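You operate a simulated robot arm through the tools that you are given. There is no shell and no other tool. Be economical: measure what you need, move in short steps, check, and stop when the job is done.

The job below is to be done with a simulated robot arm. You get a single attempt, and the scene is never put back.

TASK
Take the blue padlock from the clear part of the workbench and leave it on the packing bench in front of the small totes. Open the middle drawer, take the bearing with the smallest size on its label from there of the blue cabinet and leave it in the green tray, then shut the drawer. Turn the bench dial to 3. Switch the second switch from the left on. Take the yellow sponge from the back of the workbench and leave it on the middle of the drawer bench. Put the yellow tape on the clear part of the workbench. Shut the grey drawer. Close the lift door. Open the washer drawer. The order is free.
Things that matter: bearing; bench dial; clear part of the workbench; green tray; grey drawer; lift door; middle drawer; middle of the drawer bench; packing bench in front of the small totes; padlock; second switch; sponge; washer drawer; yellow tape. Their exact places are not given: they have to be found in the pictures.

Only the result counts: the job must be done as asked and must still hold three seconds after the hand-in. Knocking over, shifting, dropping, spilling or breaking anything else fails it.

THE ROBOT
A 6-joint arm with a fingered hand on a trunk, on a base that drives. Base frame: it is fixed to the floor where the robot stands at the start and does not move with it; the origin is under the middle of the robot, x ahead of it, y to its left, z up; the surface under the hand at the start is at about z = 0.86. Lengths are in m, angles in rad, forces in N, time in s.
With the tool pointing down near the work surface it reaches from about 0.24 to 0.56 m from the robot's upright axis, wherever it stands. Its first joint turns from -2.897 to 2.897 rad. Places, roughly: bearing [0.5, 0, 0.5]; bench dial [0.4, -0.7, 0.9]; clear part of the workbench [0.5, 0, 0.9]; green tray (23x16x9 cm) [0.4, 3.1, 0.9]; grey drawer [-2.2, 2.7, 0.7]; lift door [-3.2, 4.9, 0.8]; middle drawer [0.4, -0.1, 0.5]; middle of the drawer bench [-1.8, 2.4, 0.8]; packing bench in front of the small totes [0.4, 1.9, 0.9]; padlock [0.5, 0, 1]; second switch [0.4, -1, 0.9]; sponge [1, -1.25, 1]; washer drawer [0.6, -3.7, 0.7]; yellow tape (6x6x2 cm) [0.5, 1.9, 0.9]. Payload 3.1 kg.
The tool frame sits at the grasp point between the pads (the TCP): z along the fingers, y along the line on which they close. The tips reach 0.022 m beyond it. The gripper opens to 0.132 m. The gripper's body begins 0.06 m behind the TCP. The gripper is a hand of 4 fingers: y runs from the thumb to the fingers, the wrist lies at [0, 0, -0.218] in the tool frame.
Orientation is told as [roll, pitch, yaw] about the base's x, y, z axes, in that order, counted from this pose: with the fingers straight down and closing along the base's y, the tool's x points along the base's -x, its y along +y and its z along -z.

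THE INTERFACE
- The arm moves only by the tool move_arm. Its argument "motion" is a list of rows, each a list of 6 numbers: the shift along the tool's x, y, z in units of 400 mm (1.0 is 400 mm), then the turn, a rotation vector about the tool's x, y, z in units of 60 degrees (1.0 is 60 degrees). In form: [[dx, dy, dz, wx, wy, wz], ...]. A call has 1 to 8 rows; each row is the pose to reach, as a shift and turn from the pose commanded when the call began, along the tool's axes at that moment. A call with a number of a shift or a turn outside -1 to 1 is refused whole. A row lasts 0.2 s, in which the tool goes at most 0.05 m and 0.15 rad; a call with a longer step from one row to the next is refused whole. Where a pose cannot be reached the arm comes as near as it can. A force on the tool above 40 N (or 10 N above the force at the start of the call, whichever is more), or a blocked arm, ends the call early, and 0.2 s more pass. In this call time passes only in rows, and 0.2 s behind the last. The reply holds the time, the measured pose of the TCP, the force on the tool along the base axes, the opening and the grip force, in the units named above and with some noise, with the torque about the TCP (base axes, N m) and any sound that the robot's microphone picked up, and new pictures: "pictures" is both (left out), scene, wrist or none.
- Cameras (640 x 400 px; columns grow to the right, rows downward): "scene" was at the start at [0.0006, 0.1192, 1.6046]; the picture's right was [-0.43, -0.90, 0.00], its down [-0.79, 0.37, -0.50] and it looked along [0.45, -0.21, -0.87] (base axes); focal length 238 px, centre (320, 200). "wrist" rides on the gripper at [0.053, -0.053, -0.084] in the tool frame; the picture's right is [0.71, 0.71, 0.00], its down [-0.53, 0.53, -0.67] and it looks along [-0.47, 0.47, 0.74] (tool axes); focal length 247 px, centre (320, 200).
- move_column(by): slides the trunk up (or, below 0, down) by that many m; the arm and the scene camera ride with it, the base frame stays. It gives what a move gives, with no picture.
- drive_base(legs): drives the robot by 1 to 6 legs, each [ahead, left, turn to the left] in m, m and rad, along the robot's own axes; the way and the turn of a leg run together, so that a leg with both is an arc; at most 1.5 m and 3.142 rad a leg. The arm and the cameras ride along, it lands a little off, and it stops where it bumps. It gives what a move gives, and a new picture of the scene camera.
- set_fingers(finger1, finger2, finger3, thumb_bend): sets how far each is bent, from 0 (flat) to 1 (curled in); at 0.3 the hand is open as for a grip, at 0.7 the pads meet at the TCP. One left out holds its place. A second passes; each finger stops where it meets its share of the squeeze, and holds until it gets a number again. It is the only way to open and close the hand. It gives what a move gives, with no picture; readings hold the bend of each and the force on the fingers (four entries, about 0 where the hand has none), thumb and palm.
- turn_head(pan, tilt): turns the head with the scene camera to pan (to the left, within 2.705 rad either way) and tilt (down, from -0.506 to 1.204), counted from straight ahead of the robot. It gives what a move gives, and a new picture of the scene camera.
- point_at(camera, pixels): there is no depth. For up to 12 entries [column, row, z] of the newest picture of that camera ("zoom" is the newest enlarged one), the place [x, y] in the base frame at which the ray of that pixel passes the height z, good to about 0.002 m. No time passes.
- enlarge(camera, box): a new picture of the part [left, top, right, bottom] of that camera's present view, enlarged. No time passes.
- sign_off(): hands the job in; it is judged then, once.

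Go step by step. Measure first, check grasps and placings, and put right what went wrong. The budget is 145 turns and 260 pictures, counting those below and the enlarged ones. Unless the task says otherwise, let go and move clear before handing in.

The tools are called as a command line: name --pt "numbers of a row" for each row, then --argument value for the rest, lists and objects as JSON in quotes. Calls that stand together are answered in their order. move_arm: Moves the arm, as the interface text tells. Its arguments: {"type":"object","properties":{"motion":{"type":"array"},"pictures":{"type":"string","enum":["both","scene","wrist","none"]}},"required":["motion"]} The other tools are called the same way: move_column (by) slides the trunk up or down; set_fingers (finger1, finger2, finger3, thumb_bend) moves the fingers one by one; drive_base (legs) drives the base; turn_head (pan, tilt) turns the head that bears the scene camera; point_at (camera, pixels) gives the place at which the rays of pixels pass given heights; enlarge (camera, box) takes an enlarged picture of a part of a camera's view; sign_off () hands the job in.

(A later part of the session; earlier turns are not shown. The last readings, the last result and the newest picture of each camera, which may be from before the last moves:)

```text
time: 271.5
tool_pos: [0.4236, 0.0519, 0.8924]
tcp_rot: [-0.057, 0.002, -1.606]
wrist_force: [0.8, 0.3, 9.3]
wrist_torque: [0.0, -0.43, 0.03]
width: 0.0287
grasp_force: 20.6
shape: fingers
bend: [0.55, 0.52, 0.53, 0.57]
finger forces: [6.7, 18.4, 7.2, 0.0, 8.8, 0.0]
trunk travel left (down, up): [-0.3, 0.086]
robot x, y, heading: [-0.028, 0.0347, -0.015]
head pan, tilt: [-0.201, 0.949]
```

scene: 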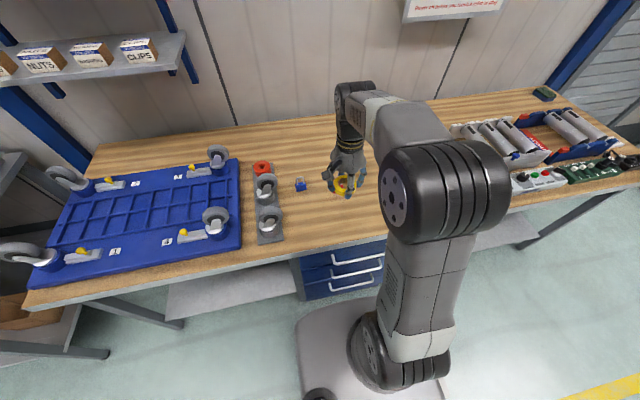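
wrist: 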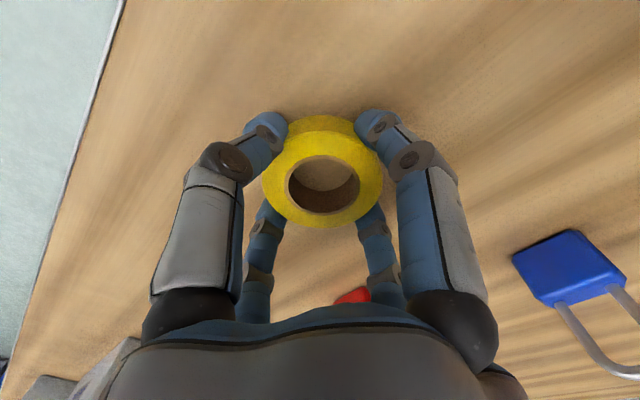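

The tape touches the bench. I open a little, rise and check.

set_fingers --finger1 0.46 --finger2 0.46 --finger3 0.46 --thumb_bend 0.46

move_arm --pt "0 0 -0.03 0 0 0" --pictures "wrist"

```text
time: 272.5
tool_pos: [0.4224, 0.0517, 0.8916]
tcp_rot: [-0.062, 0.0, -1.606]
wrist_force: [-1.1, 1.7, 14.9]
wrist_torque: [0.0, -0.51, 0.02]
width: 0.0499
grasp_force: 7.1
shape: fingers
bend: [0.46, 0.5, 0.46, 0.46]
finger forces: [0.0, 14.9, 0.0, 0.0, 0.0, 0.0]
trunk travel left (down, up): [-0.3, 0.086]
robot x, y, heading: [-0.0252, 0.0263, -0.016]
head pan, tilt: [-0.201, 0.949]
```

```text
time: 272.9
tool_pos: [0.4234, 0.0495, 0.9007]
tcp_rot: [-0.065, 0.001, -1.606]
wrist_force: [-0.9, 0.2, 0.3]
wrist_torque: [0.02, 0.0, -0.02]
width: 0.05
grasp_force: 0.0
shape: fingers
bend: [0.46, 0.46, 0.46, 0.46]
finger forces: [0.0, 0.1, 0.1, 0.1, 0.0, 0.0]
trunk travel left (down, up): [-0.3, 0.086]
robot x, y, heading: [-0.0249, 0.0283, -0.018]
head pan, tilt: [-0.201, 0.949]
```

wrist: 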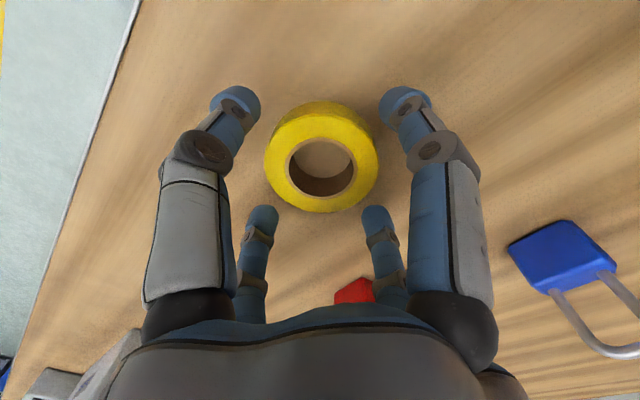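

Tape placed. I lift clear and look at the blue padlock from above.

move_arm --pt "0 0 -0.1 -0.02 0 0" --pt "0 0 -0.2 -0.04 0 0" --pt "0.02 0 -0.3 -0.06 0 0" --pt "0.05 0.05 -0.36 -0.06 0 0" --pictures "wrist"

enlarge --camera "scene" --box '[270, 150, 390, 230]'

```text
time: 273.9
tool_pos: [0.4538, 0.0696, 1.0438]
tcp_rot: [-0.002, -0.001, -1.603]
wrist_force: [0.8, -0.3, 0.6]
wrist_torque: [0.0, 0.01, -0.02]
width: 0.05
grasp_force: 0.1
shape: fingers
bend: [0.46, 0.46, 0.46, 0.46]
finger forces: [0.1, 0.0, 0.0, 0.0, 0.1, 0.1]
trunk travel left (down, up): [-0.3, 0.086]
robot x, y, heading: [-0.0237, 0.0299, -0.018]
head pan, tilt: [-0.201, 0.949]
```

wrist: 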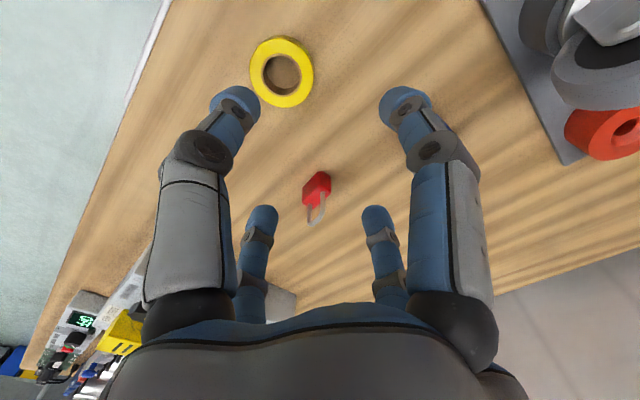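

```text
5.00 times, centred on (330, 190) of scene
```

zoom: 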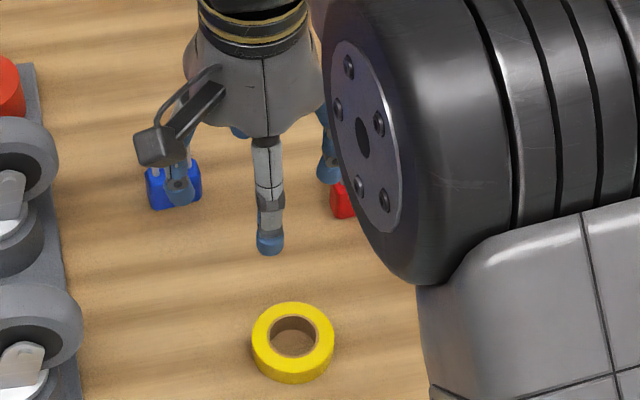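

move_arm --pt "0.08 0.05 0 0 0 0" --pt "0.15 0.1 0 0 0 0" --pictures "wrist"

enlarge --camera "wrist" --box '[240, 60, 440, 220]'

```text
time: 274.5
tool_pos: [0.4953, 0.1296, 1.0426]
tcp_rot: [-0.002, 0.001, -1.607]
wrist_force: [0.6, -0.5, -0.7]
wrist_torque: [-0.01, 0.0, 0.02]
width: 0.05
grasp_force: 0.1
shape: fingers
bend: [0.46, 0.46, 0.46, 0.46]
finger forces: [0.1, 0.0, 0.1, 0.0, 0.0, 0.0]
trunk travel left (down, up): [-0.3, 0.086]
robot x, y, heading: [-0.0271, 0.0313, -0.015]
head pan, tilt: [-0.201, 0.949]
```

wrist: 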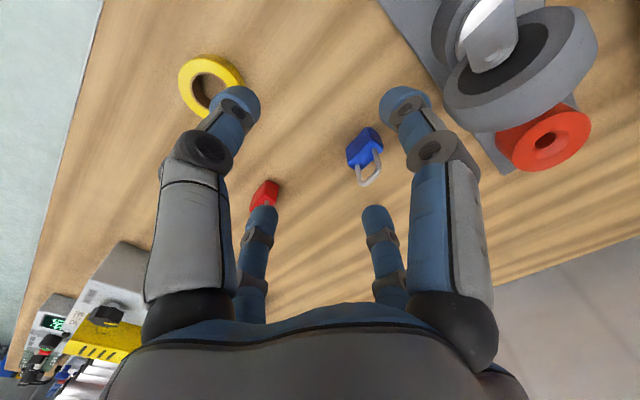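

```text
2.50 times, centred on (340, 140) of wrist
```

zoom: 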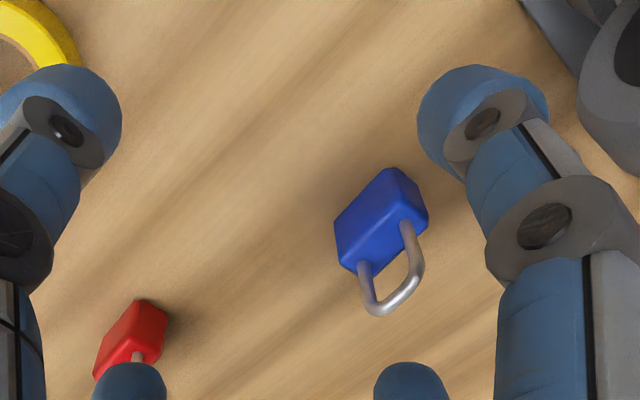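

point_at --camera "zoom" --pixels '[[335, 228, 0.86], [388, 170, 0.86], [358, 275, 0.885], [405, 225, 0.885], [422, 188, 0.86], [427, 212, 0.885], [358, 275, 0.89], [405, 225, 0.89], [428, 212, 0.89], [380, 312, 0.915]]'

```text
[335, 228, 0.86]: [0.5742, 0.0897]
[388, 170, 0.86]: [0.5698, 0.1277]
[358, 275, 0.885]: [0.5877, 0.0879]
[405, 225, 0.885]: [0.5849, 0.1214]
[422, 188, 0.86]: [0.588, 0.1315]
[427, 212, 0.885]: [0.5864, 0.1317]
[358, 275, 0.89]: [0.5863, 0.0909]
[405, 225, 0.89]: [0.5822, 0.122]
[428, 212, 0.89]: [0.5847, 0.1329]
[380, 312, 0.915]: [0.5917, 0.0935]
```

The padlock stands upright: body x 0.570–0.588, y 0.09–0.13. I drive 2 cm closer and go above it with a 15° forward tilt, gripping across its thickness.

drive_base --legs '[[0.02, 0, 0.015]]'

set_fingers --finger1 0.34 --finger2 0.44 --finger3 0.34 --thumb_bend 0.44

move_arm --pt "-0.014 0.055 0.05 -0.08 0 0" --pt "-0.028 0.11 0.1 -0.16 0 0" --pt "-0.042 0.164 0.16 -0.25 0 0" --pictures "wrist"

```text
time: 275.3
tool_pos: [0.513, 0.1357, 1.0444]
tcp_rot: [-0.001, 0.001, -1.589]
wrist_force: [0.9, -0.5, 0.5]
wrist_torque: [0.01, 0.03, 0.01]
width: 0.05
grasp_force: 0.0
shape: fingers
bend: [0.46, 0.46, 0.46, 0.46]
finger forces: [0.0, 0.0, 0.1, 0.0, 0.0, 0.0]
trunk travel left (down, up): [-0.3, 0.086]
robot x, y, heading: [-0.0053, 0.0286, -0.004]
head pan, tilt: [-0.201, 0.949]
```

scene: 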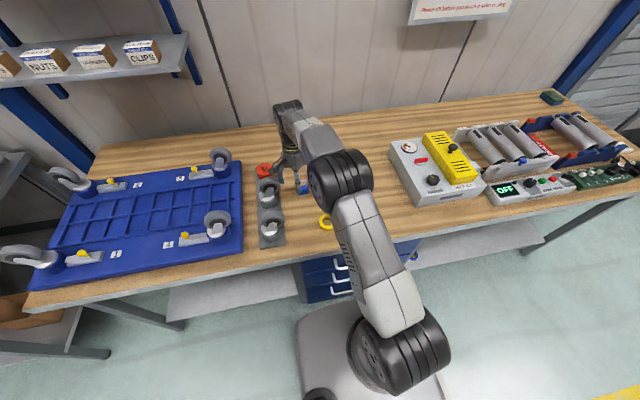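

```text
time: 276.3
tool_pos: [0.5133, 0.1346, 1.0437]
tcp_rot: [0.0, 0.001, -1.591]
wrist_force: [0.0, -0.4, 0.7]
wrist_torque: [0.02, 0.01, -0.03]
width: 0.0675
grasp_force: 0.1
shape: fingers
bend: [0.34, 0.44, 0.34, 0.44]
finger forces: [0.0, 0.0, 0.1, 0.0, 0.1, 0.1]
trunk travel left (down, up): [-0.3, 0.086]
robot x, y, heading: [-0.0026, 0.029, -0.002]
head pan, tilt: [-0.201, 0.949]
```

```text
time: 277.1
tool_pos: [0.5798, 0.1189, 0.9792]
tcp_rot: [0.262, 0.0, -1.589]
wrist_force: [0.3, -0.2, -0.7]
wrist_torque: [0.0, 0.03, 0.02]
width: 0.0676
grasp_force: 0.1
shape: fingers
bend: [0.34, 0.44, 0.34, 0.44]
finger forces: [0.0, 0.0, 0.0, 0.1, 0.0, 0.1]
trunk travel left (down, up): [-0.3, 0.086]
robot x, y, heading: [-0.0119, 0.0297, 0.002]
head pan, tilt: [-0.201, 0.949]
```

wrist: 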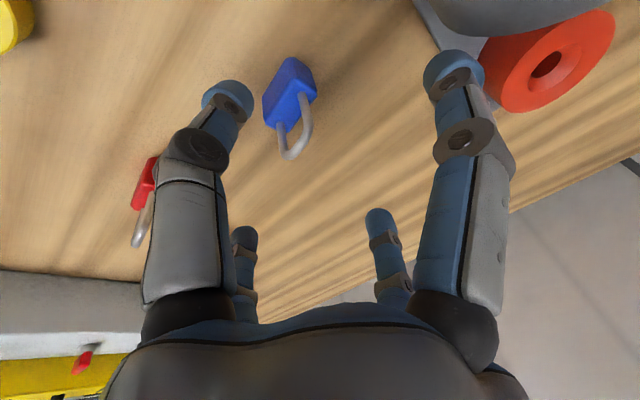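

enlarge --camera "wrist" --box '[220, 40, 360, 180]'

point_at --camera "wrist" --pixels '[[263, 98, 0.86], [289, 58, 0.86], [277, 123, 0.89], [303, 88, 0.89], [316, 91, 0.89], [545, 65, 0.9], [480, 60, 0.88]]'

```text
2.86 times, centred on (290, 110) of wrist
```

zoom: 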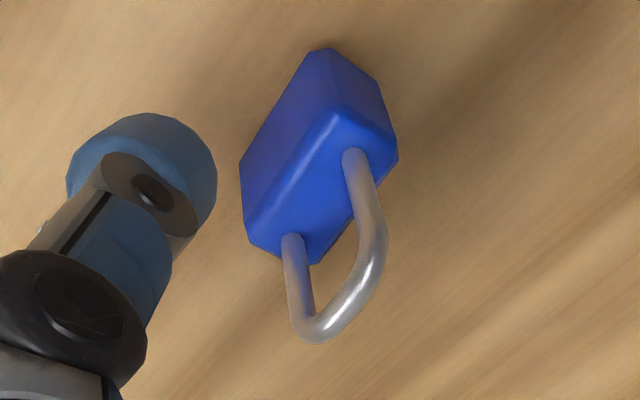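

```text
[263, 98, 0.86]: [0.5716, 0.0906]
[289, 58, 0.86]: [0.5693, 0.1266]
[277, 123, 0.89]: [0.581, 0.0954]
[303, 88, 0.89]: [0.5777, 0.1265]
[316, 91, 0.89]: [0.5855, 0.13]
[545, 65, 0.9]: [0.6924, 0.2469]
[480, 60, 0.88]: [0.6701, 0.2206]
```

point_at --camera "zoom" --pixels '[[248, 235, 0.885], [335, 112, 0.885], [397, 155, 0.885], [312, 262, 0.885], [240, 165, 0.86], [320, 50, 0.86], [375, 80, 0.86], [322, 190, 0.885], [322, 190, 0.895]]'

```text
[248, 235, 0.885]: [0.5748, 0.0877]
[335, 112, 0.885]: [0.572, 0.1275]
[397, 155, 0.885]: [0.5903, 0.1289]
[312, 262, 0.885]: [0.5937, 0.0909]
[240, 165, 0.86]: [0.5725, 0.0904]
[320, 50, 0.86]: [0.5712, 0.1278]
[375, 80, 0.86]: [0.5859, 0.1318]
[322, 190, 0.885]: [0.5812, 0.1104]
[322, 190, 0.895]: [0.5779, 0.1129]
```

Centre (0.581,0.109), body top z 0.885. I correct 1 cm sideways, descend and close.

move_arm --pt "-0.024 0.0025 0.0 0 0 0" --pt "-0.024 -0.025 0.1 0 0 0" --pt "-0.024 -0.0515 0.203 0 0 0" --pictures "wrist"

set_fingers --finger2 0.72 --thumb_bend 0.72

enlarge --camera "wrist" --box '[160, 40, 480, 240]'

```text
time: 277.9
tool_pos: [0.5763, 0.107, 0.9005]
tcp_rot: [0.271, 0.003, -1.589]
wrist_force: [-1.9, 0.7, 20.1]
wrist_torque: [0.09, 0.9, -0.07]
width: 0.0664
grasp_force: 10.4
shape: fingers
bend: [0.34, 0.44, 0.34, 0.44]
finger forces: [0.0, 0.0, 0.1, 0.1, 19.9, 0.1]
trunk travel left (down, up): [-0.3, 0.086]
robot x, y, heading: [-0.0052, 0.0321, -0.004]
head pan, tilt: [-0.201, 0.949]
```

wrist: 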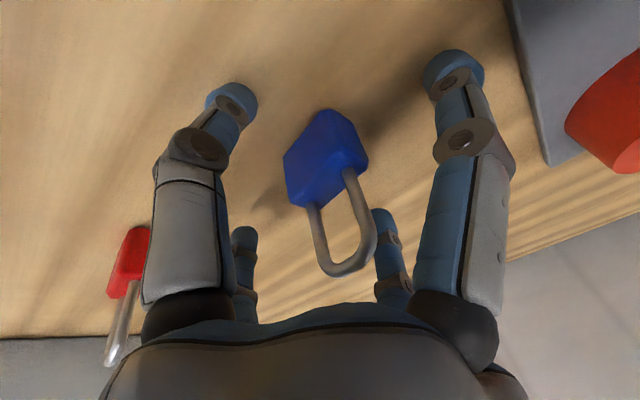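

```text
time: 278.9
tool_pos: [0.5775, 0.106, 0.8962]
tcp_rot: [0.26, -0.001, -1.59]
wrist_force: [0.4, -0.1, -0.7]
wrist_torque: [0.01, 0.01, 0.0]
width: 0.0523
grasp_force: 6.9
shape: fingers
bend: [0.34, 0.63, 0.34, 0.66]
finger forces: [0.1, 6.8, 0.1, 0.0, 6.8, 0.0]
trunk travel left (down, up): [-0.3, 0.086]
robot x, y, heading: [-0.0067, 0.0284, -0.002]
head pan, tilt: [-0.201, 0.949]
```

```text
2.00 times, centred on (320, 140) of wrist
```

zoom: 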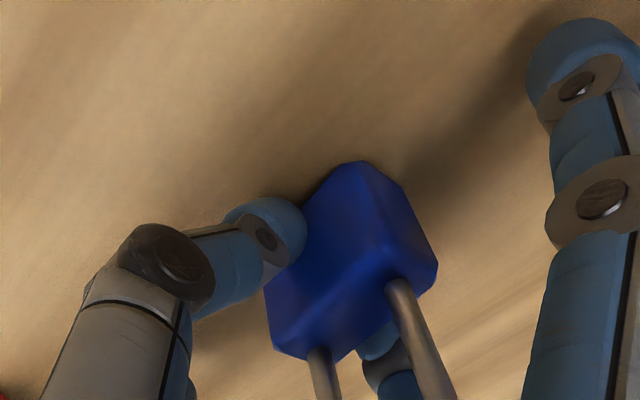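

Padlock gripped between thumb and finger 2 (6.8 N each). I squeeze more and lift.

set_fingers --finger2 0.85 --thumb_bend 0.85

move_arm --pt "0 0.026 -0.097 0 0 0" --pt "0 0.052 -0.193 0 0 0" --pt "0 0.078 -0.29 0 0 0" --pt "0 0.07 -0.39 0 0 0" --pt "0 0.0 -0.46 0 0 0" --pt "0 -0.08 -0.52 0 0 0" --pictures "wrist"

```text
time: 279.9
tool_pos: [0.5786, 0.1059, 0.8956]
tcp_rot: [0.263, 0.0, -1.592]
wrist_force: [0.8, -0.1, -0.8]
wrist_torque: [0.0, 0.02, 0.02]
width: 0.0511
grasp_force: 12.1
shape: fingers
bend: [0.34, 0.59, 0.34, 0.74]
finger forces: [0.1, 12.3, 0.0, 0.0, 11.8, 0.0]
trunk travel left (down, up): [-0.3, 0.086]
robot x, y, heading: [-0.0054, 0.0298, 0.001]
head pan, tilt: [-0.201, 0.949]
```

```text
time: 281.3
tool_pos: [0.4927, 0.1107, 1.0886]
tcp_rot: [0.262, 0.001, -1.589]
wrist_force: [0.2, 0.9, -0.6]
wrist_torque: [0.01, 0.0, -0.02]
width: 0.0511
grasp_force: 12.0
shape: fingers
bend: [0.34, 0.59, 0.34, 0.75]
finger forces: [0.0, 12.5, 0.0, 0.0, 11.9, 0.0]
trunk travel left (down, up): [-0.3, 0.086]
robot x, y, heading: [-0.0065, 0.0283, 0.001]
head pan, tilt: [-0.201, 0.949]
```

wrist: 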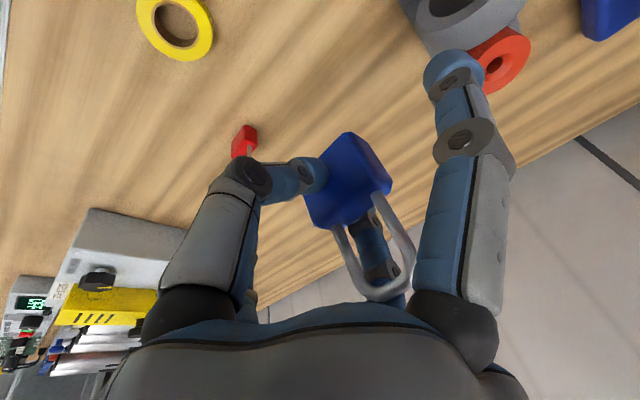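

Held firmly. I raise higher, retract and carry it to the packing bench.

move_arm --pt "0 -0.08 -0.06 0.04 0 0" --pt "0 -0.16 -0.12 0.08 0 0" --pt "0 -0.24 -0.18 0.12 0 0" --pictures "none"

drive_base --legs '[[-0.1, 0, 0], [0, 1.4, 0], [0, 0.42, 0], [0.06, 0, 0]]'

turn_head --pan 0.1 --tilt 0.95

```text
time: 282.1
tool_pos: [0.3819, 0.1114, 1.1343]
tcp_rot: [0.137, 0.001, -1.591]
wrist_force: [-1.1, 0.1, -1.7]
wrist_torque: [-0.01, 0.01, -0.04]
width: 0.0513
grasp_force: 12.7
shape: fingers
bend: [0.34, 0.59, 0.34, 0.75]
finger forces: [0.0, 12.5, 0.0, 0.0, 11.9, 0.0]
trunk travel left (down, up): [-0.3, 0.086]
robot x, y, heading: [-0.004, 0.0336, -0.005]
head pan, tilt: [-0.201, 0.949]
```

```text
time: 292.5
tool_pos: [0.2916, 1.9444, 1.1339]
tcp_rot: [0.135, 0.002, -1.546]
wrist_force: [0.0, -0.3, -1.4]
wrist_torque: [-0.03, 0.01, 0.03]
width: 0.0513
grasp_force: 12.0
shape: fingers
bend: [0.34, 0.59, 0.34, 0.75]
finger forces: [0.1, 12.6, 0.0, 0.0, 11.8, 0.1]
trunk travel left (down, up): [-0.3, 0.086]
robot x, y, heading: [-0.0945, 1.845, 0.039]
head pan, tilt: [-0.201, 0.949]
```

scene: 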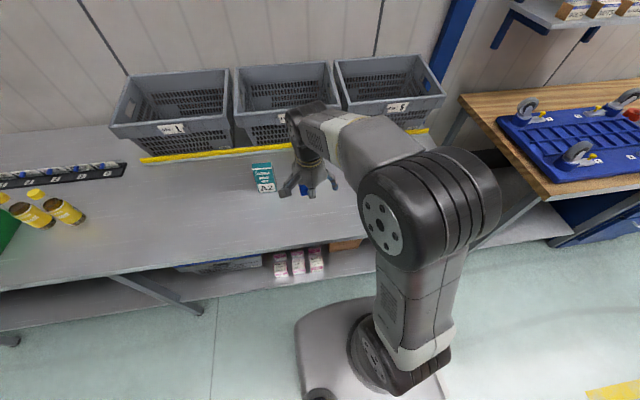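

```text
time: 293.3
tool_pos: [0.2904, 1.9447, 1.1347]
tcp_rot: [0.138, -0.001, -1.546]
wrist_force: [-0.8, 0.2, -0.7]
wrist_torque: [0.0, 0.03, 0.01]
width: 0.0515
grasp_force: 12.1
shape: fingers
bend: [0.34, 0.59, 0.34, 0.75]
finger forces: [0.0, 12.6, 0.0, 0.0, 11.9, 0.0]
trunk travel left (down, up): [-0.3, 0.086]
robot x, y, heading: [-0.0952, 1.8493, 0.044]
head pan, tilt: [0.099, 0.949]
```

scene: 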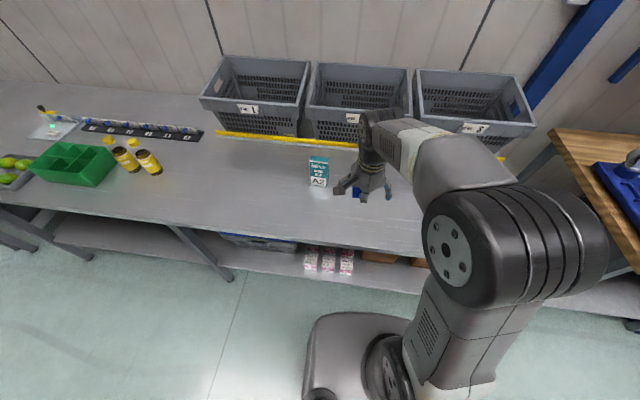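

I lower the padlock towards (0.43,1.87), restoring the tilt at which it was gripped.

move_arm --pt "-0.033 0.047 0.078 -0.02 0 0" --pt "-0.065 0.095 0.156 -0.04 0 0" --pt "-0.098 0.142 0.235 -0.06 0 0" --pt "-0.13 0.189 0.313 -0.08 0 0" --pt "-0.163 0.236 0.39 -0.1 0 0" --pt "-0.196 0.2835 0.469 -0.12 0 0" --pictures "both"

```text
time: 294.7
tool_pos: [0.4313, 1.8668, 0.9607]
tcp_rot: [0.259, -0.001, -1.545]
wrist_force: [-0.3, -0.1, -1.8]
wrist_torque: [0.04, 0.02, 0.0]
width: 0.0513
grasp_force: 12.5
shape: fingers
bend: [0.34, 0.59, 0.34, 0.75]
finger forces: [0.1, 12.5, 0.0, 0.0, 12.0, 0.0]
trunk travel left (down, up): [-0.3, 0.086]
robot x, y, heading: [-0.0931, 1.8439, 0.046]
head pan, tilt: [0.099, 0.949]
```

scene: 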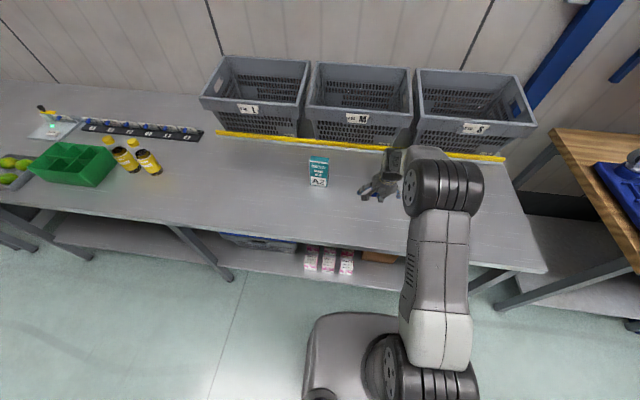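
wrist: 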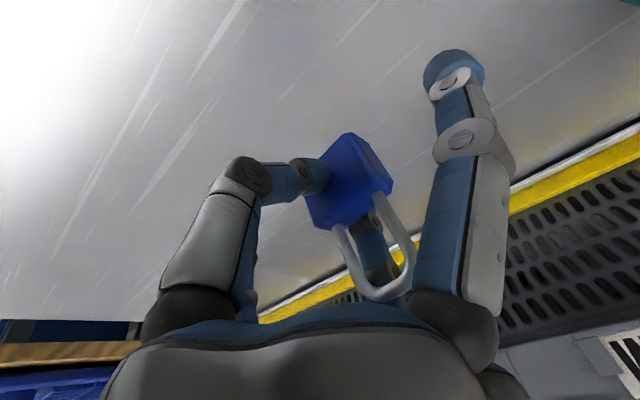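

move_arm --pt "0 -0.02 0.076 0 0 0" --pt "0 -0.037 0.142 0 0 0" --pt "0 -0.042 0.158 0 0 0" --pictures "wrist"

```text
time: 295.5
tool_pos: [0.4304, 1.8694, 0.8971]
tcp_rot: [0.262, 0.001, -1.548]
wrist_force: [-0.2, 0.1, -0.5]
wrist_torque: [-0.03, 0.02, 0.05]
width: 0.0511
grasp_force: 12.4
shape: fingers
bend: [0.34, 0.59, 0.34, 0.75]
finger forces: [0.0, 12.5, 0.0, 0.0, 12.0, 0.0]
trunk travel left (down, up): [-0.3, 0.086]
robot x, y, heading: [-0.0944, 1.8449, 0.044]
head pan, tilt: [0.099, 0.949]
```

wrist: 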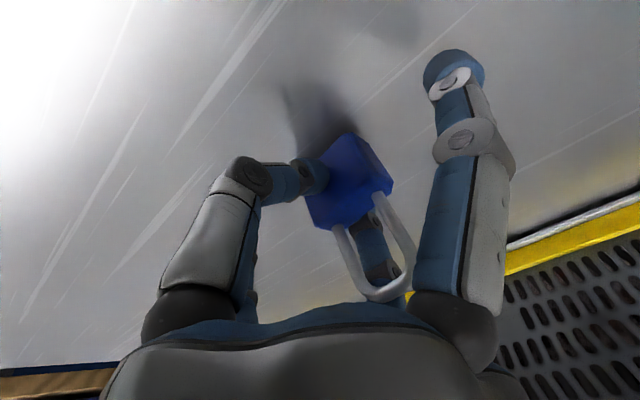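

move_arm --pt "0 -0.0015 0.005 0 0 0" --pt "0 -0.003 0.01 0 0 0" --pt "0 -0.004 0.014 0 0 0" --pictures "none"

```text
time: 296.3
tool_pos: [0.4291, 1.8704, 0.892]
tcp_rot: [0.261, 0.0, -1.547]
wrist_force: [0.5, 0.0, 1.7]
wrist_torque: [0.05, -0.05, -0.02]
width: 0.0512
grasp_force: 13.2
shape: fingers
bend: [0.34, 0.59, 0.34, 0.75]
finger forces: [0.0, 13.2, 0.0, 0.0, 12.4, 0.0]
trunk travel left (down, up): [-0.3, 0.086]
robot x, y, heading: [-0.0972, 1.8462, 0.042]
head pan, tilt: [0.099, 0.949]
```

Light contact felt. I release gently with small openings and rise.

set_fingers --finger2 0.5 --thumb_bend 0.62

move_arm --pt "0 0.003 -0.01 0 0 0" --pictures "wrist"

```text
time: 297.3
tool_pos: [0.4298, 1.8694, 0.8917]
tcp_rot: [0.262, 0.0, -1.548]
wrist_force: [0.4, -0.7, 0.1]
wrist_torque: [-0.05, 0.0, -0.02]
width: 0.0533
grasp_force: 0.1
shape: fingers
bend: [0.34, 0.5, 0.34, 0.62]
finger forces: [0.0, 0.0, 0.1, 0.0, 0.0, 0.1]
trunk travel left (down, up): [-0.3, 0.086]
robot x, y, heading: [-0.0966, 1.8437, 0.043]
head pan, tilt: [0.099, 0.949]
```

```text
time: 297.7
tool_pos: [0.4294, 1.8697, 0.8959]
tcp_rot: [0.262, 0.002, -1.545]
wrist_force: [-0.1, -0.2, -0.5]
wrist_torque: [-0.01, 0.0, 0.03]
width: 0.0535
grasp_force: 0.0
shape: fingers
bend: [0.34, 0.5, 0.34, 0.62]
finger forces: [0.0, 0.0, 0.0, 0.1, 0.0, 0.0]
trunk travel left (down, up): [-0.3, 0.086]
robot x, y, heading: [-0.0921, 1.8462, 0.045]
head pan, tilt: [0.099, 0.949]
```

wrist: 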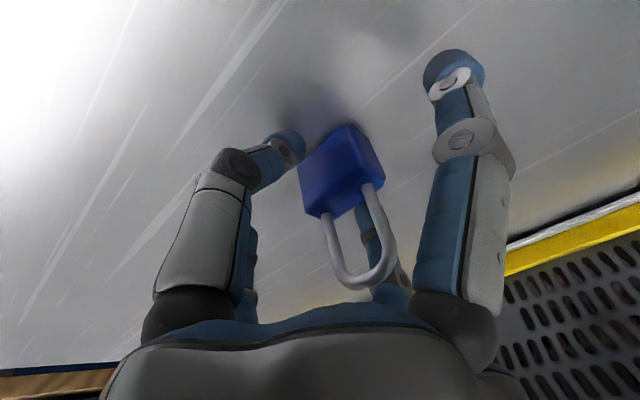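

move_arm --pt "0 0.0105 -0.039 0 0 0" --pictures "none"

set_fingers --finger2 0.42 --thumb_bend 0.48

move_arm --pt "0 0.026 -0.097 0 0 0" --pt "0 0.052 -0.193 0 0 0" --pt "0 0.078 -0.29 0 0 0" --pt "0 0.1 -0.38 0.05 0 0" --pictures "wrist"

enlarge --camera "scene" --box '[300, 130, 460, 230]'

```text
time: 298.1
tool_pos: [0.43, 1.8681, 0.9137]
tcp_rot: [0.262, -0.002, -1.547]
wrist_force: [0.5, 0.0, -0.9]
wrist_torque: [0.0, -0.03, 0.0]
width: 0.0539
grasp_force: 0.0
shape: fingers
bend: [0.34, 0.5, 0.34, 0.62]
finger forces: [0.0, 0.0, 0.0, 0.0, 0.0, 0.0]
trunk travel left (down, up): [-0.3, 0.086]
robot x, y, heading: [-0.0913, 1.8474, 0.04]
head pan, tilt: [0.099, 0.949]
```

```text
time: 299.1
tool_pos: [0.4307, 1.8691, 0.9128]
tcp_rot: [0.261, 0.001, -1.547]
wrist_force: [0.6, -0.2, 0.8]
wrist_torque: [-0.03, 0.03, 0.0]
width: 0.0636
grasp_force: 0.0
shape: fingers
bend: [0.34, 0.42, 0.34, 0.48]
finger forces: [0.1, 0.0, 0.0, 0.0, 0.0, 0.0]
trunk travel left (down, up): [-0.3, 0.086]
robot x, y, heading: [-0.0959, 1.8455, 0.046]
head pan, tilt: [0.099, 0.949]
```

```text
time: 300.1
tool_pos: [0.4297, 1.869, 1.0701]
tcp_rot: [0.208, 0.0, -1.545]
wrist_force: [0.3, -0.1, -0.5]
wrist_torque: [-0.02, 0.0, 0.0]
width: 0.0638
grasp_force: 0.0
shape: fingers
bend: [0.34, 0.42, 0.34, 0.48]
finger forces: [0.0, 0.1, 0.0, 0.0, 0.1, 0.0]
trunk travel left (down, up): [-0.3, 0.086]
robot x, y, heading: [-0.0951, 1.8458, 0.043]
head pan, tilt: [0.099, 0.949]
```

wrist: 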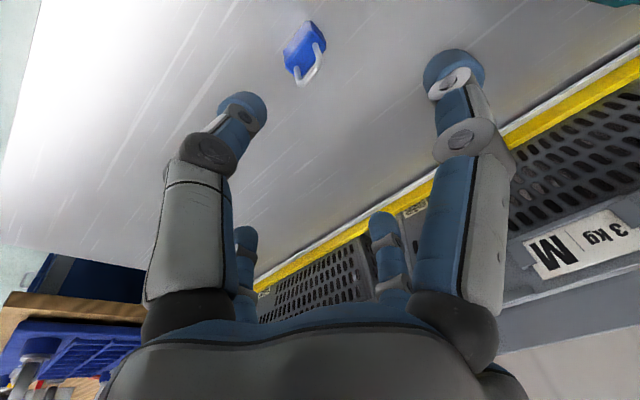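

```text
4.00 times, centred on (380, 180) of scene
```

zoom: 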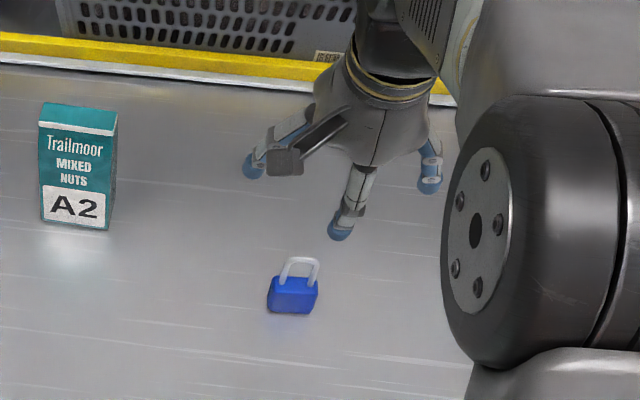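

The padlock stands on the packing bench. Now the blue cabinet: I back away and drive in front of its drawers.

drive_base --legs '[[-0.42, 0, -0.043], [0, -1.4, 0], [0, -0.5, 0]]'

turn_head --pan 0.1 --tilt 0.85

enlarge --camera "scene" --box '[200, 150, 440, 330]'

```text
time: 311.8
tool_pos: [-0.0074, -0.0756, 1.07]
tcp_rot: [0.21, -0.002, -1.612]
wrist_force: [-0.4, -0.6, 0.7]
wrist_torque: [-0.03, -0.03, 0.0]
width: 0.0638
grasp_force: 0.2
shape: fingers
bend: [0.34, 0.42, 0.34, 0.48]
finger forces: [0.1, 0.0, 0.0, 0.1, 0.0, 0.0]
trunk travel left (down, up): [-0.3, 0.086]
robot x, y, heading: [-0.5347, -0.0642, -0.023]
head pan, tilt: [0.099, 0.949]
```

scene: 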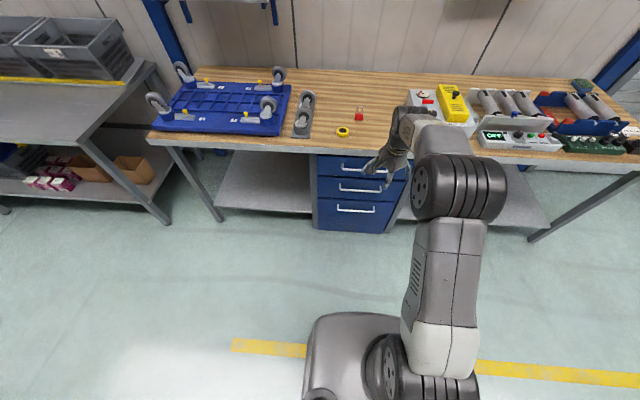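

```text
time: 312.5
tool_pos: [-0.0082, -0.0771, 1.0701]
tcp_rot: [0.209, 0.001, -1.611]
wrist_force: [-0.5, -0.1, -0.2]
wrist_torque: [0.0, 0.03, 0.0]
width: 0.0636
grasp_force: 0.2
shape: fingers
bend: [0.34, 0.42, 0.34, 0.48]
finger forces: [0.0, 0.0, 0.0, 0.1, 0.0, 0.0]
trunk travel left (down, up): [-0.3, 0.086]
robot x, y, heading: [-0.5325, -0.0665, -0.025]
head pan, tilt: [0.099, 0.85]
```

scene: 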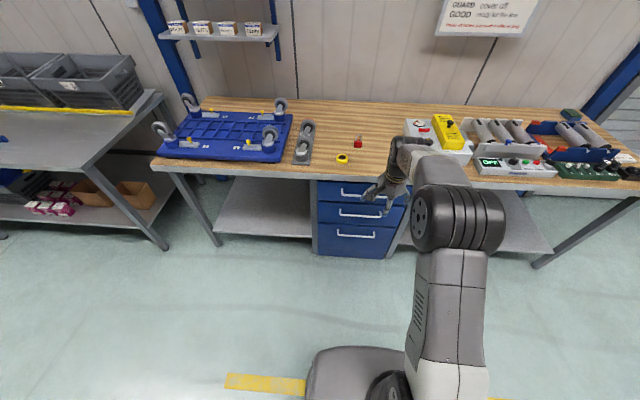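

```text
2.22 times, centred on (320, 240) of scene
```

zoom: 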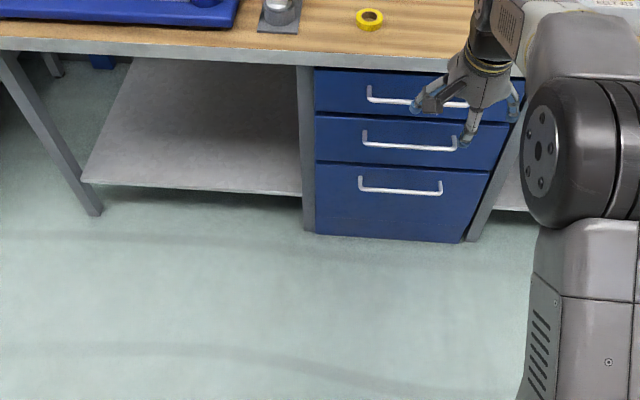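

point_at --camera "zoom" --pixels '[[316, 233, 0.02], [460, 243, 0.02], [316, 68, 0.8], [316, 68, 0.83], [365, 143, 0.6], [454, 151, 0.6], [410, 147, 0.65], [410, 147, 0.55], [317, 114, 0.65], [317, 163, 0.5], [400, 193, 0.45], [420, 103, 0.75]]'

```text
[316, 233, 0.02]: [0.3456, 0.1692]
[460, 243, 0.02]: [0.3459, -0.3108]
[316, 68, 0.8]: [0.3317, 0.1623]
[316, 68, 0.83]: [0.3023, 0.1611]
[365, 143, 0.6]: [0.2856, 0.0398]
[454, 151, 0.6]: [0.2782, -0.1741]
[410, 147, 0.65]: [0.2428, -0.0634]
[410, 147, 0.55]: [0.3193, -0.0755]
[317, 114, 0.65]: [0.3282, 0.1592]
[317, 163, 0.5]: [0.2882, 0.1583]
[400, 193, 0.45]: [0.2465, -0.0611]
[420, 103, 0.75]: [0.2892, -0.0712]
```

The middle drawer's front spans z≈0.44–0.64, with its bar handle at about x 0.295, z 0.58, y centre -0.067. I lower the trunk and set the hand as I did for the washer handle.

move_column --by -0.25

set_fingers --finger1 0.45 --finger2 0.45 --finger3 0.45 --thumb_bend 0.45

move_arm --pt "0.005 -0.074 0.079 -0.11 0 0" --pt "0.01 -0.148 0.158 -0.22 0 0" --pt "0.015 -0.222 0.236 -0.34 0 0" --pt "0.02 -0.296 0.315 -0.45 0 0" --pt "0.025 -0.37 0.394 -0.56 0 0" --pictures "none"

move_arm --pt "0 0 0 0 0 -0.125" --pt "0 0 0 0 0 -0.25" --pt "0 0 0 0 0 -0.375" --pt "0 0 0 0 0 -0.5" --pt "0 0 0 0 0 -0.625" --pt "0 0 0 0 0 -0.75" --pictures "wrist"

```text
time: 315.1
tool_pos: [-0.0068, -0.075, 0.8191]
tcp_rot: [0.209, 0.0, -1.613]
wrist_force: [0.2, -0.3, 0.3]
wrist_torque: [0.0, 0.0, 0.01]
width: 0.0638
grasp_force: 0.1
shape: fingers
bend: [0.34, 0.42, 0.34, 0.48]
finger forces: [0.0, 0.0, 0.0, 0.0, 0.1, 0.0]
trunk travel left (down, up): [-0.05, 0.336]
robot x, y, heading: [-0.5322, -0.0657, -0.022]
head pan, tilt: [0.099, 0.85]
```

```text
time: 316.1
tool_pos: [-0.0079, -0.0768, 0.8193]
tcp_rot: [0.209, 0.001, -1.613]
wrist_force: [-0.9, -0.4, 0.1]
wrist_torque: [0.02, 0.0, -0.01]
width: 0.0529
grasp_force: 0.0
shape: fingers
bend: [0.45, 0.45, 0.45, 0.45]
finger forces: [0.1, 0.1, 0.1, 0.1, 0.0, 0.1]
trunk travel left (down, up): [-0.05, 0.336]
robot x, y, heading: [-0.5342, -0.0616, -0.027]
head pan, tilt: [0.099, 0.85]
```

```text
time: 317.3
tool_pos: [-0.1178, -0.0605, 0.6357]
tcp_rot: [0.793, -0.001, -1.614]
wrist_force: [-0.1, -0.1, -0.4]
wrist_torque: [-0.03, -0.01, 0.01]
width: 0.053
grasp_force: 0.0
shape: fingers
bend: [0.45, 0.45, 0.45, 0.45]
finger forces: [0.0, 0.0, 0.0, 0.0, 0.0, 0.0]
trunk travel left (down, up): [-0.05, 0.336]
robot x, y, heading: [-0.5341, -0.0638, -0.025]
head pan, tilt: [0.099, 0.85]
```

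```text
time: 318.7
tool_pos: [-0.1187, -0.061, 0.636]
tcp_rot: [0.624, -0.532, -1.001]
wrist_force: [0.0, 0.2, 0.2]
wrist_torque: [0.04, 0.0, -0.02]
width: 0.0529
grasp_force: 0.1
shape: fingers
bend: [0.45, 0.45, 0.45, 0.45]
finger forces: [0.0, 0.1, 0.0, 0.0, 0.0, 0.0]
trunk travel left (down, up): [-0.05, 0.336]
robot x, y, heading: [-0.532, -0.0662, -0.022]
head pan, tilt: [0.099, 0.85]
```

wrist: 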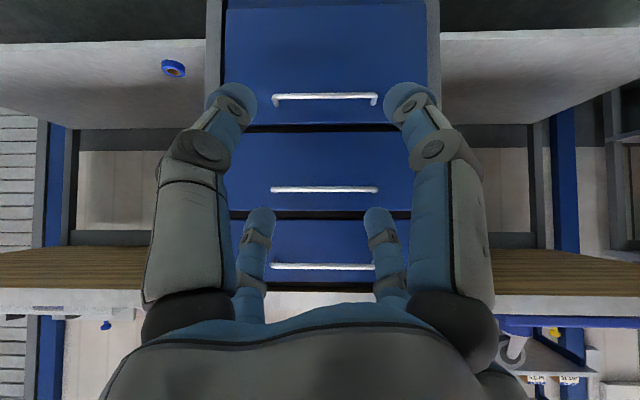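

point_at --camera "wrist" --pixels '[[323, 189, 0.55], [323, 189, 0.57], [323, 189, 0.59], [323, 189, 0.61], [271, 189, 0.58], [377, 189, 0.58]]'

turn_head --pan 0.1 --tilt 0.8

enlarge --camera "scene" --box '[280, 130, 440, 250]'

```text
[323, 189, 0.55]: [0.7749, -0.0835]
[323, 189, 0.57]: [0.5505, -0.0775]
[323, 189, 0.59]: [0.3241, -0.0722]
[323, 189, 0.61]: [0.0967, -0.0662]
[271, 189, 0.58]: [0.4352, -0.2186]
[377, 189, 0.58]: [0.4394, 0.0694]
```

```text
time: 319.3
tool_pos: [-0.1184, -0.0618, 0.635]
tcp_rot: [0.625, -0.529, -1.002]
wrist_force: [0.1, 0.9, 0.0]
wrist_torque: [-0.04, -0.01, -0.01]
width: 0.0527
grasp_force: 0.0
shape: fingers
bend: [0.45, 0.45, 0.45, 0.45]
finger forces: [0.1, 0.0, 0.1, 0.0, 0.0, 0.1]
trunk travel left (down, up): [-0.05, 0.336]
robot x, y, heading: [-0.5316, -0.0631, -0.024]
head pan, tilt: [0.099, 0.799]
```

scene: 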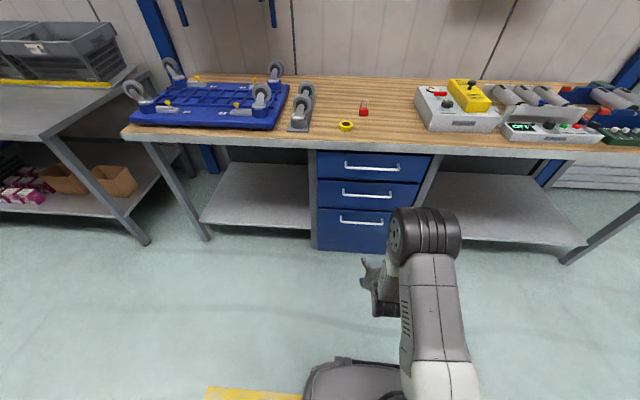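

```text
3.33 times, centred on (360, 190) of scene
```

zoom: 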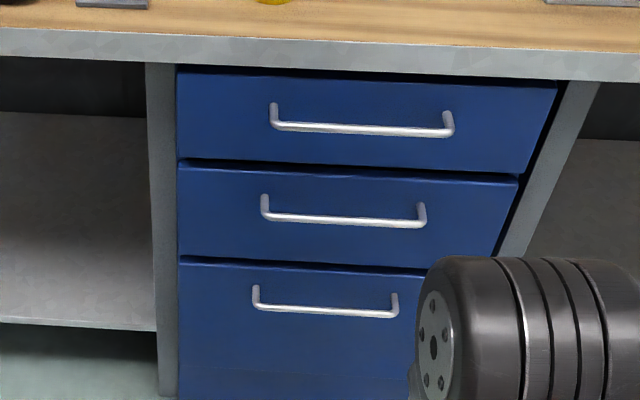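

point_at --camera "zoom" --pixels '[[345, 221, 0.593], [264, 217, 0.593], [425, 225, 0.593], [264, 197, 0.593], [345, 221, 0.58]]'

```text
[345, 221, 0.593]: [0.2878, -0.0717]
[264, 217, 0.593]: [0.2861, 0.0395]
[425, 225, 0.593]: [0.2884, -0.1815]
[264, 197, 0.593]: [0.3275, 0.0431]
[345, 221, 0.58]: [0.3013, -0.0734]
```

Bar at (0.287,-0.072,0.593). I drive 36 cm ahead so that it lies on the tool axis.

drive_base --legs '[[0.36, 0, 0]]'

enlarge --camera "wrist" --box '[0, 0, 640, 400]'

```text
time: 321.6
tool_pos: [0.2381, -0.07, 0.6355]
tcp_rot: [0.625, -0.528, -0.999]
wrist_force: [-0.3, 0.8, -0.2]
wrist_torque: [0.01, 0.02, -0.02]
width: 0.0533
grasp_force: 0.1
shape: fingers
bend: [0.45, 0.45, 0.45, 0.45]
finger forces: [0.0, 0.0, 0.0, 0.0, 0.1, 0.0]
trunk travel left (down, up): [-0.05, 0.336]
robot x, y, heading: [-0.1771, -0.0753, -0.027]
head pan, tilt: [0.099, 0.799]
```

scene: 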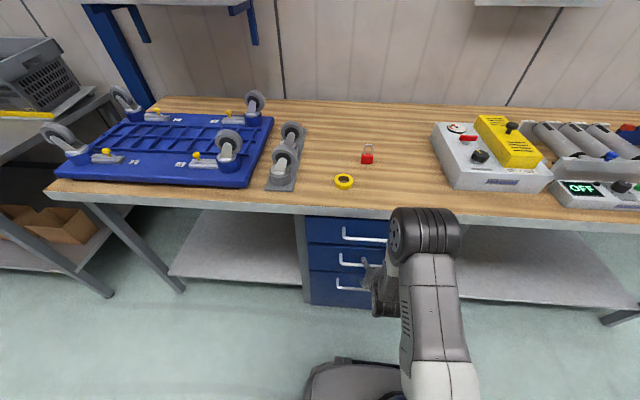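

```text
1.00 times, centred on (320, 200) of wrist (not enlarged: the box is as wide or as high as the picture)
```

zoom: 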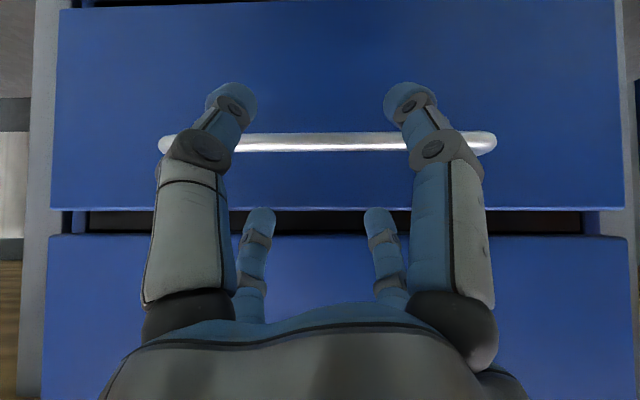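

Bar nearly on the axis (row 142). I advance 5.8 cm and close.

move_arm --pt "-0.007 0.007 0.075 0 0 0" --pt "-0.007 0.007 0.145 0 0 0" --pictures "none"

set_fingers --finger1 0.72 --finger2 0.72 --finger3 0.72 --thumb_bend 0.72

enlarge --camera "wrist" --box '[160, 40, 480, 240]'

```text
time: 322.2
tool_pos: [0.2788, -0.0702, 0.597]
tcp_rot: [0.622, -0.527, -0.997]
wrist_force: [-8.5, 0.5, 0.2]
wrist_torque: [-0.01, -0.09, 0.2]
width: 0.0527
grasp_force: 5.4
shape: fingers
bend: [0.45, 0.47, 0.45, 0.45]
finger forces: [0.1, 7.6, 1.9, 0.0, 0.0, 0.1]
trunk travel left (down, up): [-0.05, 0.336]
robot x, y, heading: [-0.1788, -0.0746, -0.023]
head pan, tilt: [0.099, 0.799]
```

```text
time: 323.2
tool_pos: [0.2823, -0.0714, 0.5984]
tcp_rot: [0.625, -0.529, -1.0]
wrist_force: [3.2, -1.1, -2.6]
wrist_torque: [-0.02, -0.05, 0.01]
width: 0.0
grasp_force: 7.0
shape: fingers
bend: [0.69, 0.68, 0.68, 0.69]
finger forces: [2.5, 3.5, 3.5, 0.0, 4.0, 0.0]
trunk travel left (down, up): [-0.05, 0.336]
robot x, y, heading: [-0.1779, -0.0766, -0.026]
head pan, tilt: [0.099, 0.799]
```

```text
2.00 times, centred on (320, 140) of wrist
```

zoom: 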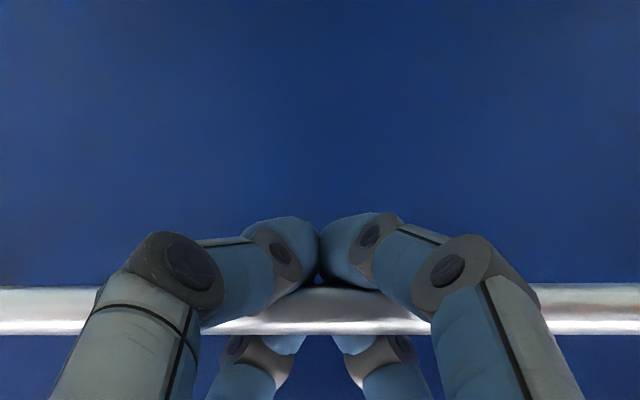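

The fingers enclose the bar. I pull the drawer open by driving back.

drive_base --legs '[[-0.15, -0.004, 0]]'

drive_base --legs '[[-0.15, -0.004, 0]]'

```text
time: 324.6
tool_pos: [0.1289, -0.0715, 0.5983]
tcp_rot: [0.624, -0.529, -1.0]
wrist_force: [0.4, 0.6, -5.2]
wrist_torque: [0.03, 0.01, -0.02]
width: 0.0
grasp_force: 7.7
shape: fingers
bend: [0.71, 0.71, 0.68, 0.69]
finger forces: [3.3, 2.8, 3.3, 0.0, 6.2, 0.0]
trunk travel left (down, up): [-0.05, 0.336]
robot x, y, heading: [-0.3305, -0.0767, -0.022]
head pan, tilt: [0.099, 0.799]
```

scene: 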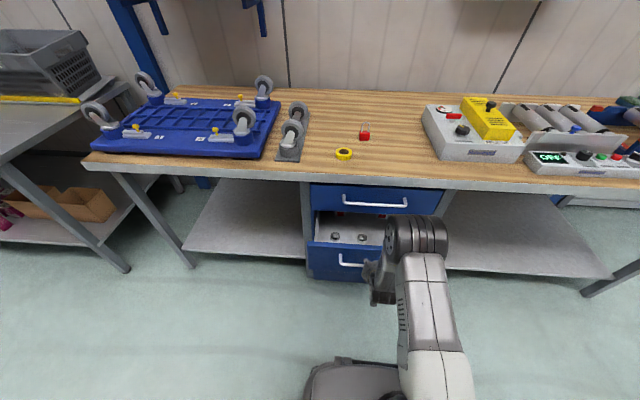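

```text
time: 325.9
tool_pos: [-0.0183, -0.0719, 0.5969]
tcp_rot: [0.624, -0.53, -0.999]
wrist_force: [2.4, 0.5, -5.7]
wrist_torque: [0.04, 0.03, -0.01]
width: 0.0003
grasp_force: 8.0
shape: fingers
bend: [0.71, 0.71, 0.68, 0.69]
finger forces: [3.3, 2.9, 3.5, 0.1, 6.2, 0.1]
trunk travel left (down, up): [-0.05, 0.336]
robot x, y, heading: [-0.4793, -0.0765, -0.023]
head pan, tilt: [0.099, 0.799]
```

scene: 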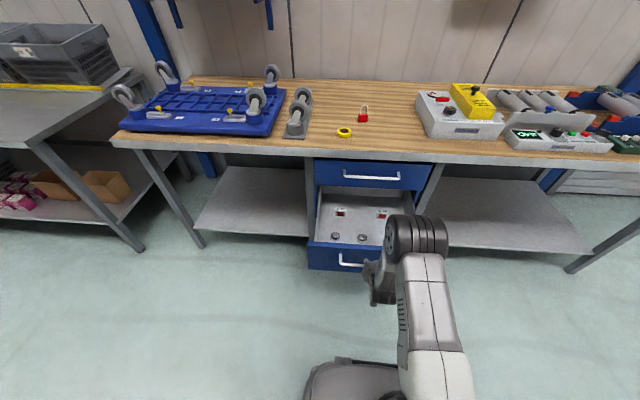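

The drawer is open 30 cm and shows bearings. I take a close look at the labels.

enlarge --camera "scene" --box '[305, 180, 435, 270]'

point_at --camera "scene" --pixels '[[340, 213, 0.5], [381, 215, 0.5], [335, 236, 0.5], [362, 237, 0.5], [320, 240, 0.5], [310, 243, 0.62]]'

```text
4.44 times, centred on (370, 225) of scene
```

zoom: 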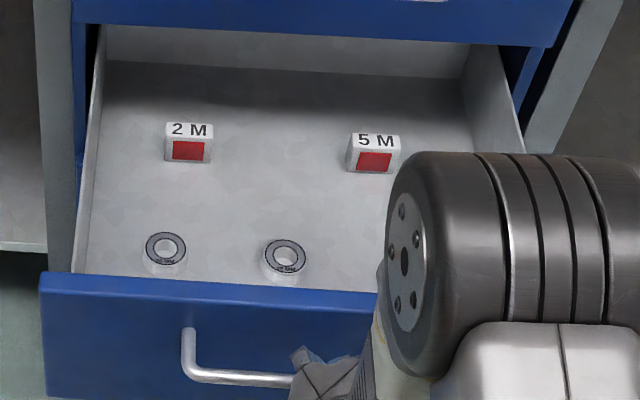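

```text
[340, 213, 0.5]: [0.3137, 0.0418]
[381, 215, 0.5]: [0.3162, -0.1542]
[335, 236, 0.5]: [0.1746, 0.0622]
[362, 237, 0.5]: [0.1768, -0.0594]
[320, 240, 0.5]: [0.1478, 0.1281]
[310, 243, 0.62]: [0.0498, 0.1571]
```

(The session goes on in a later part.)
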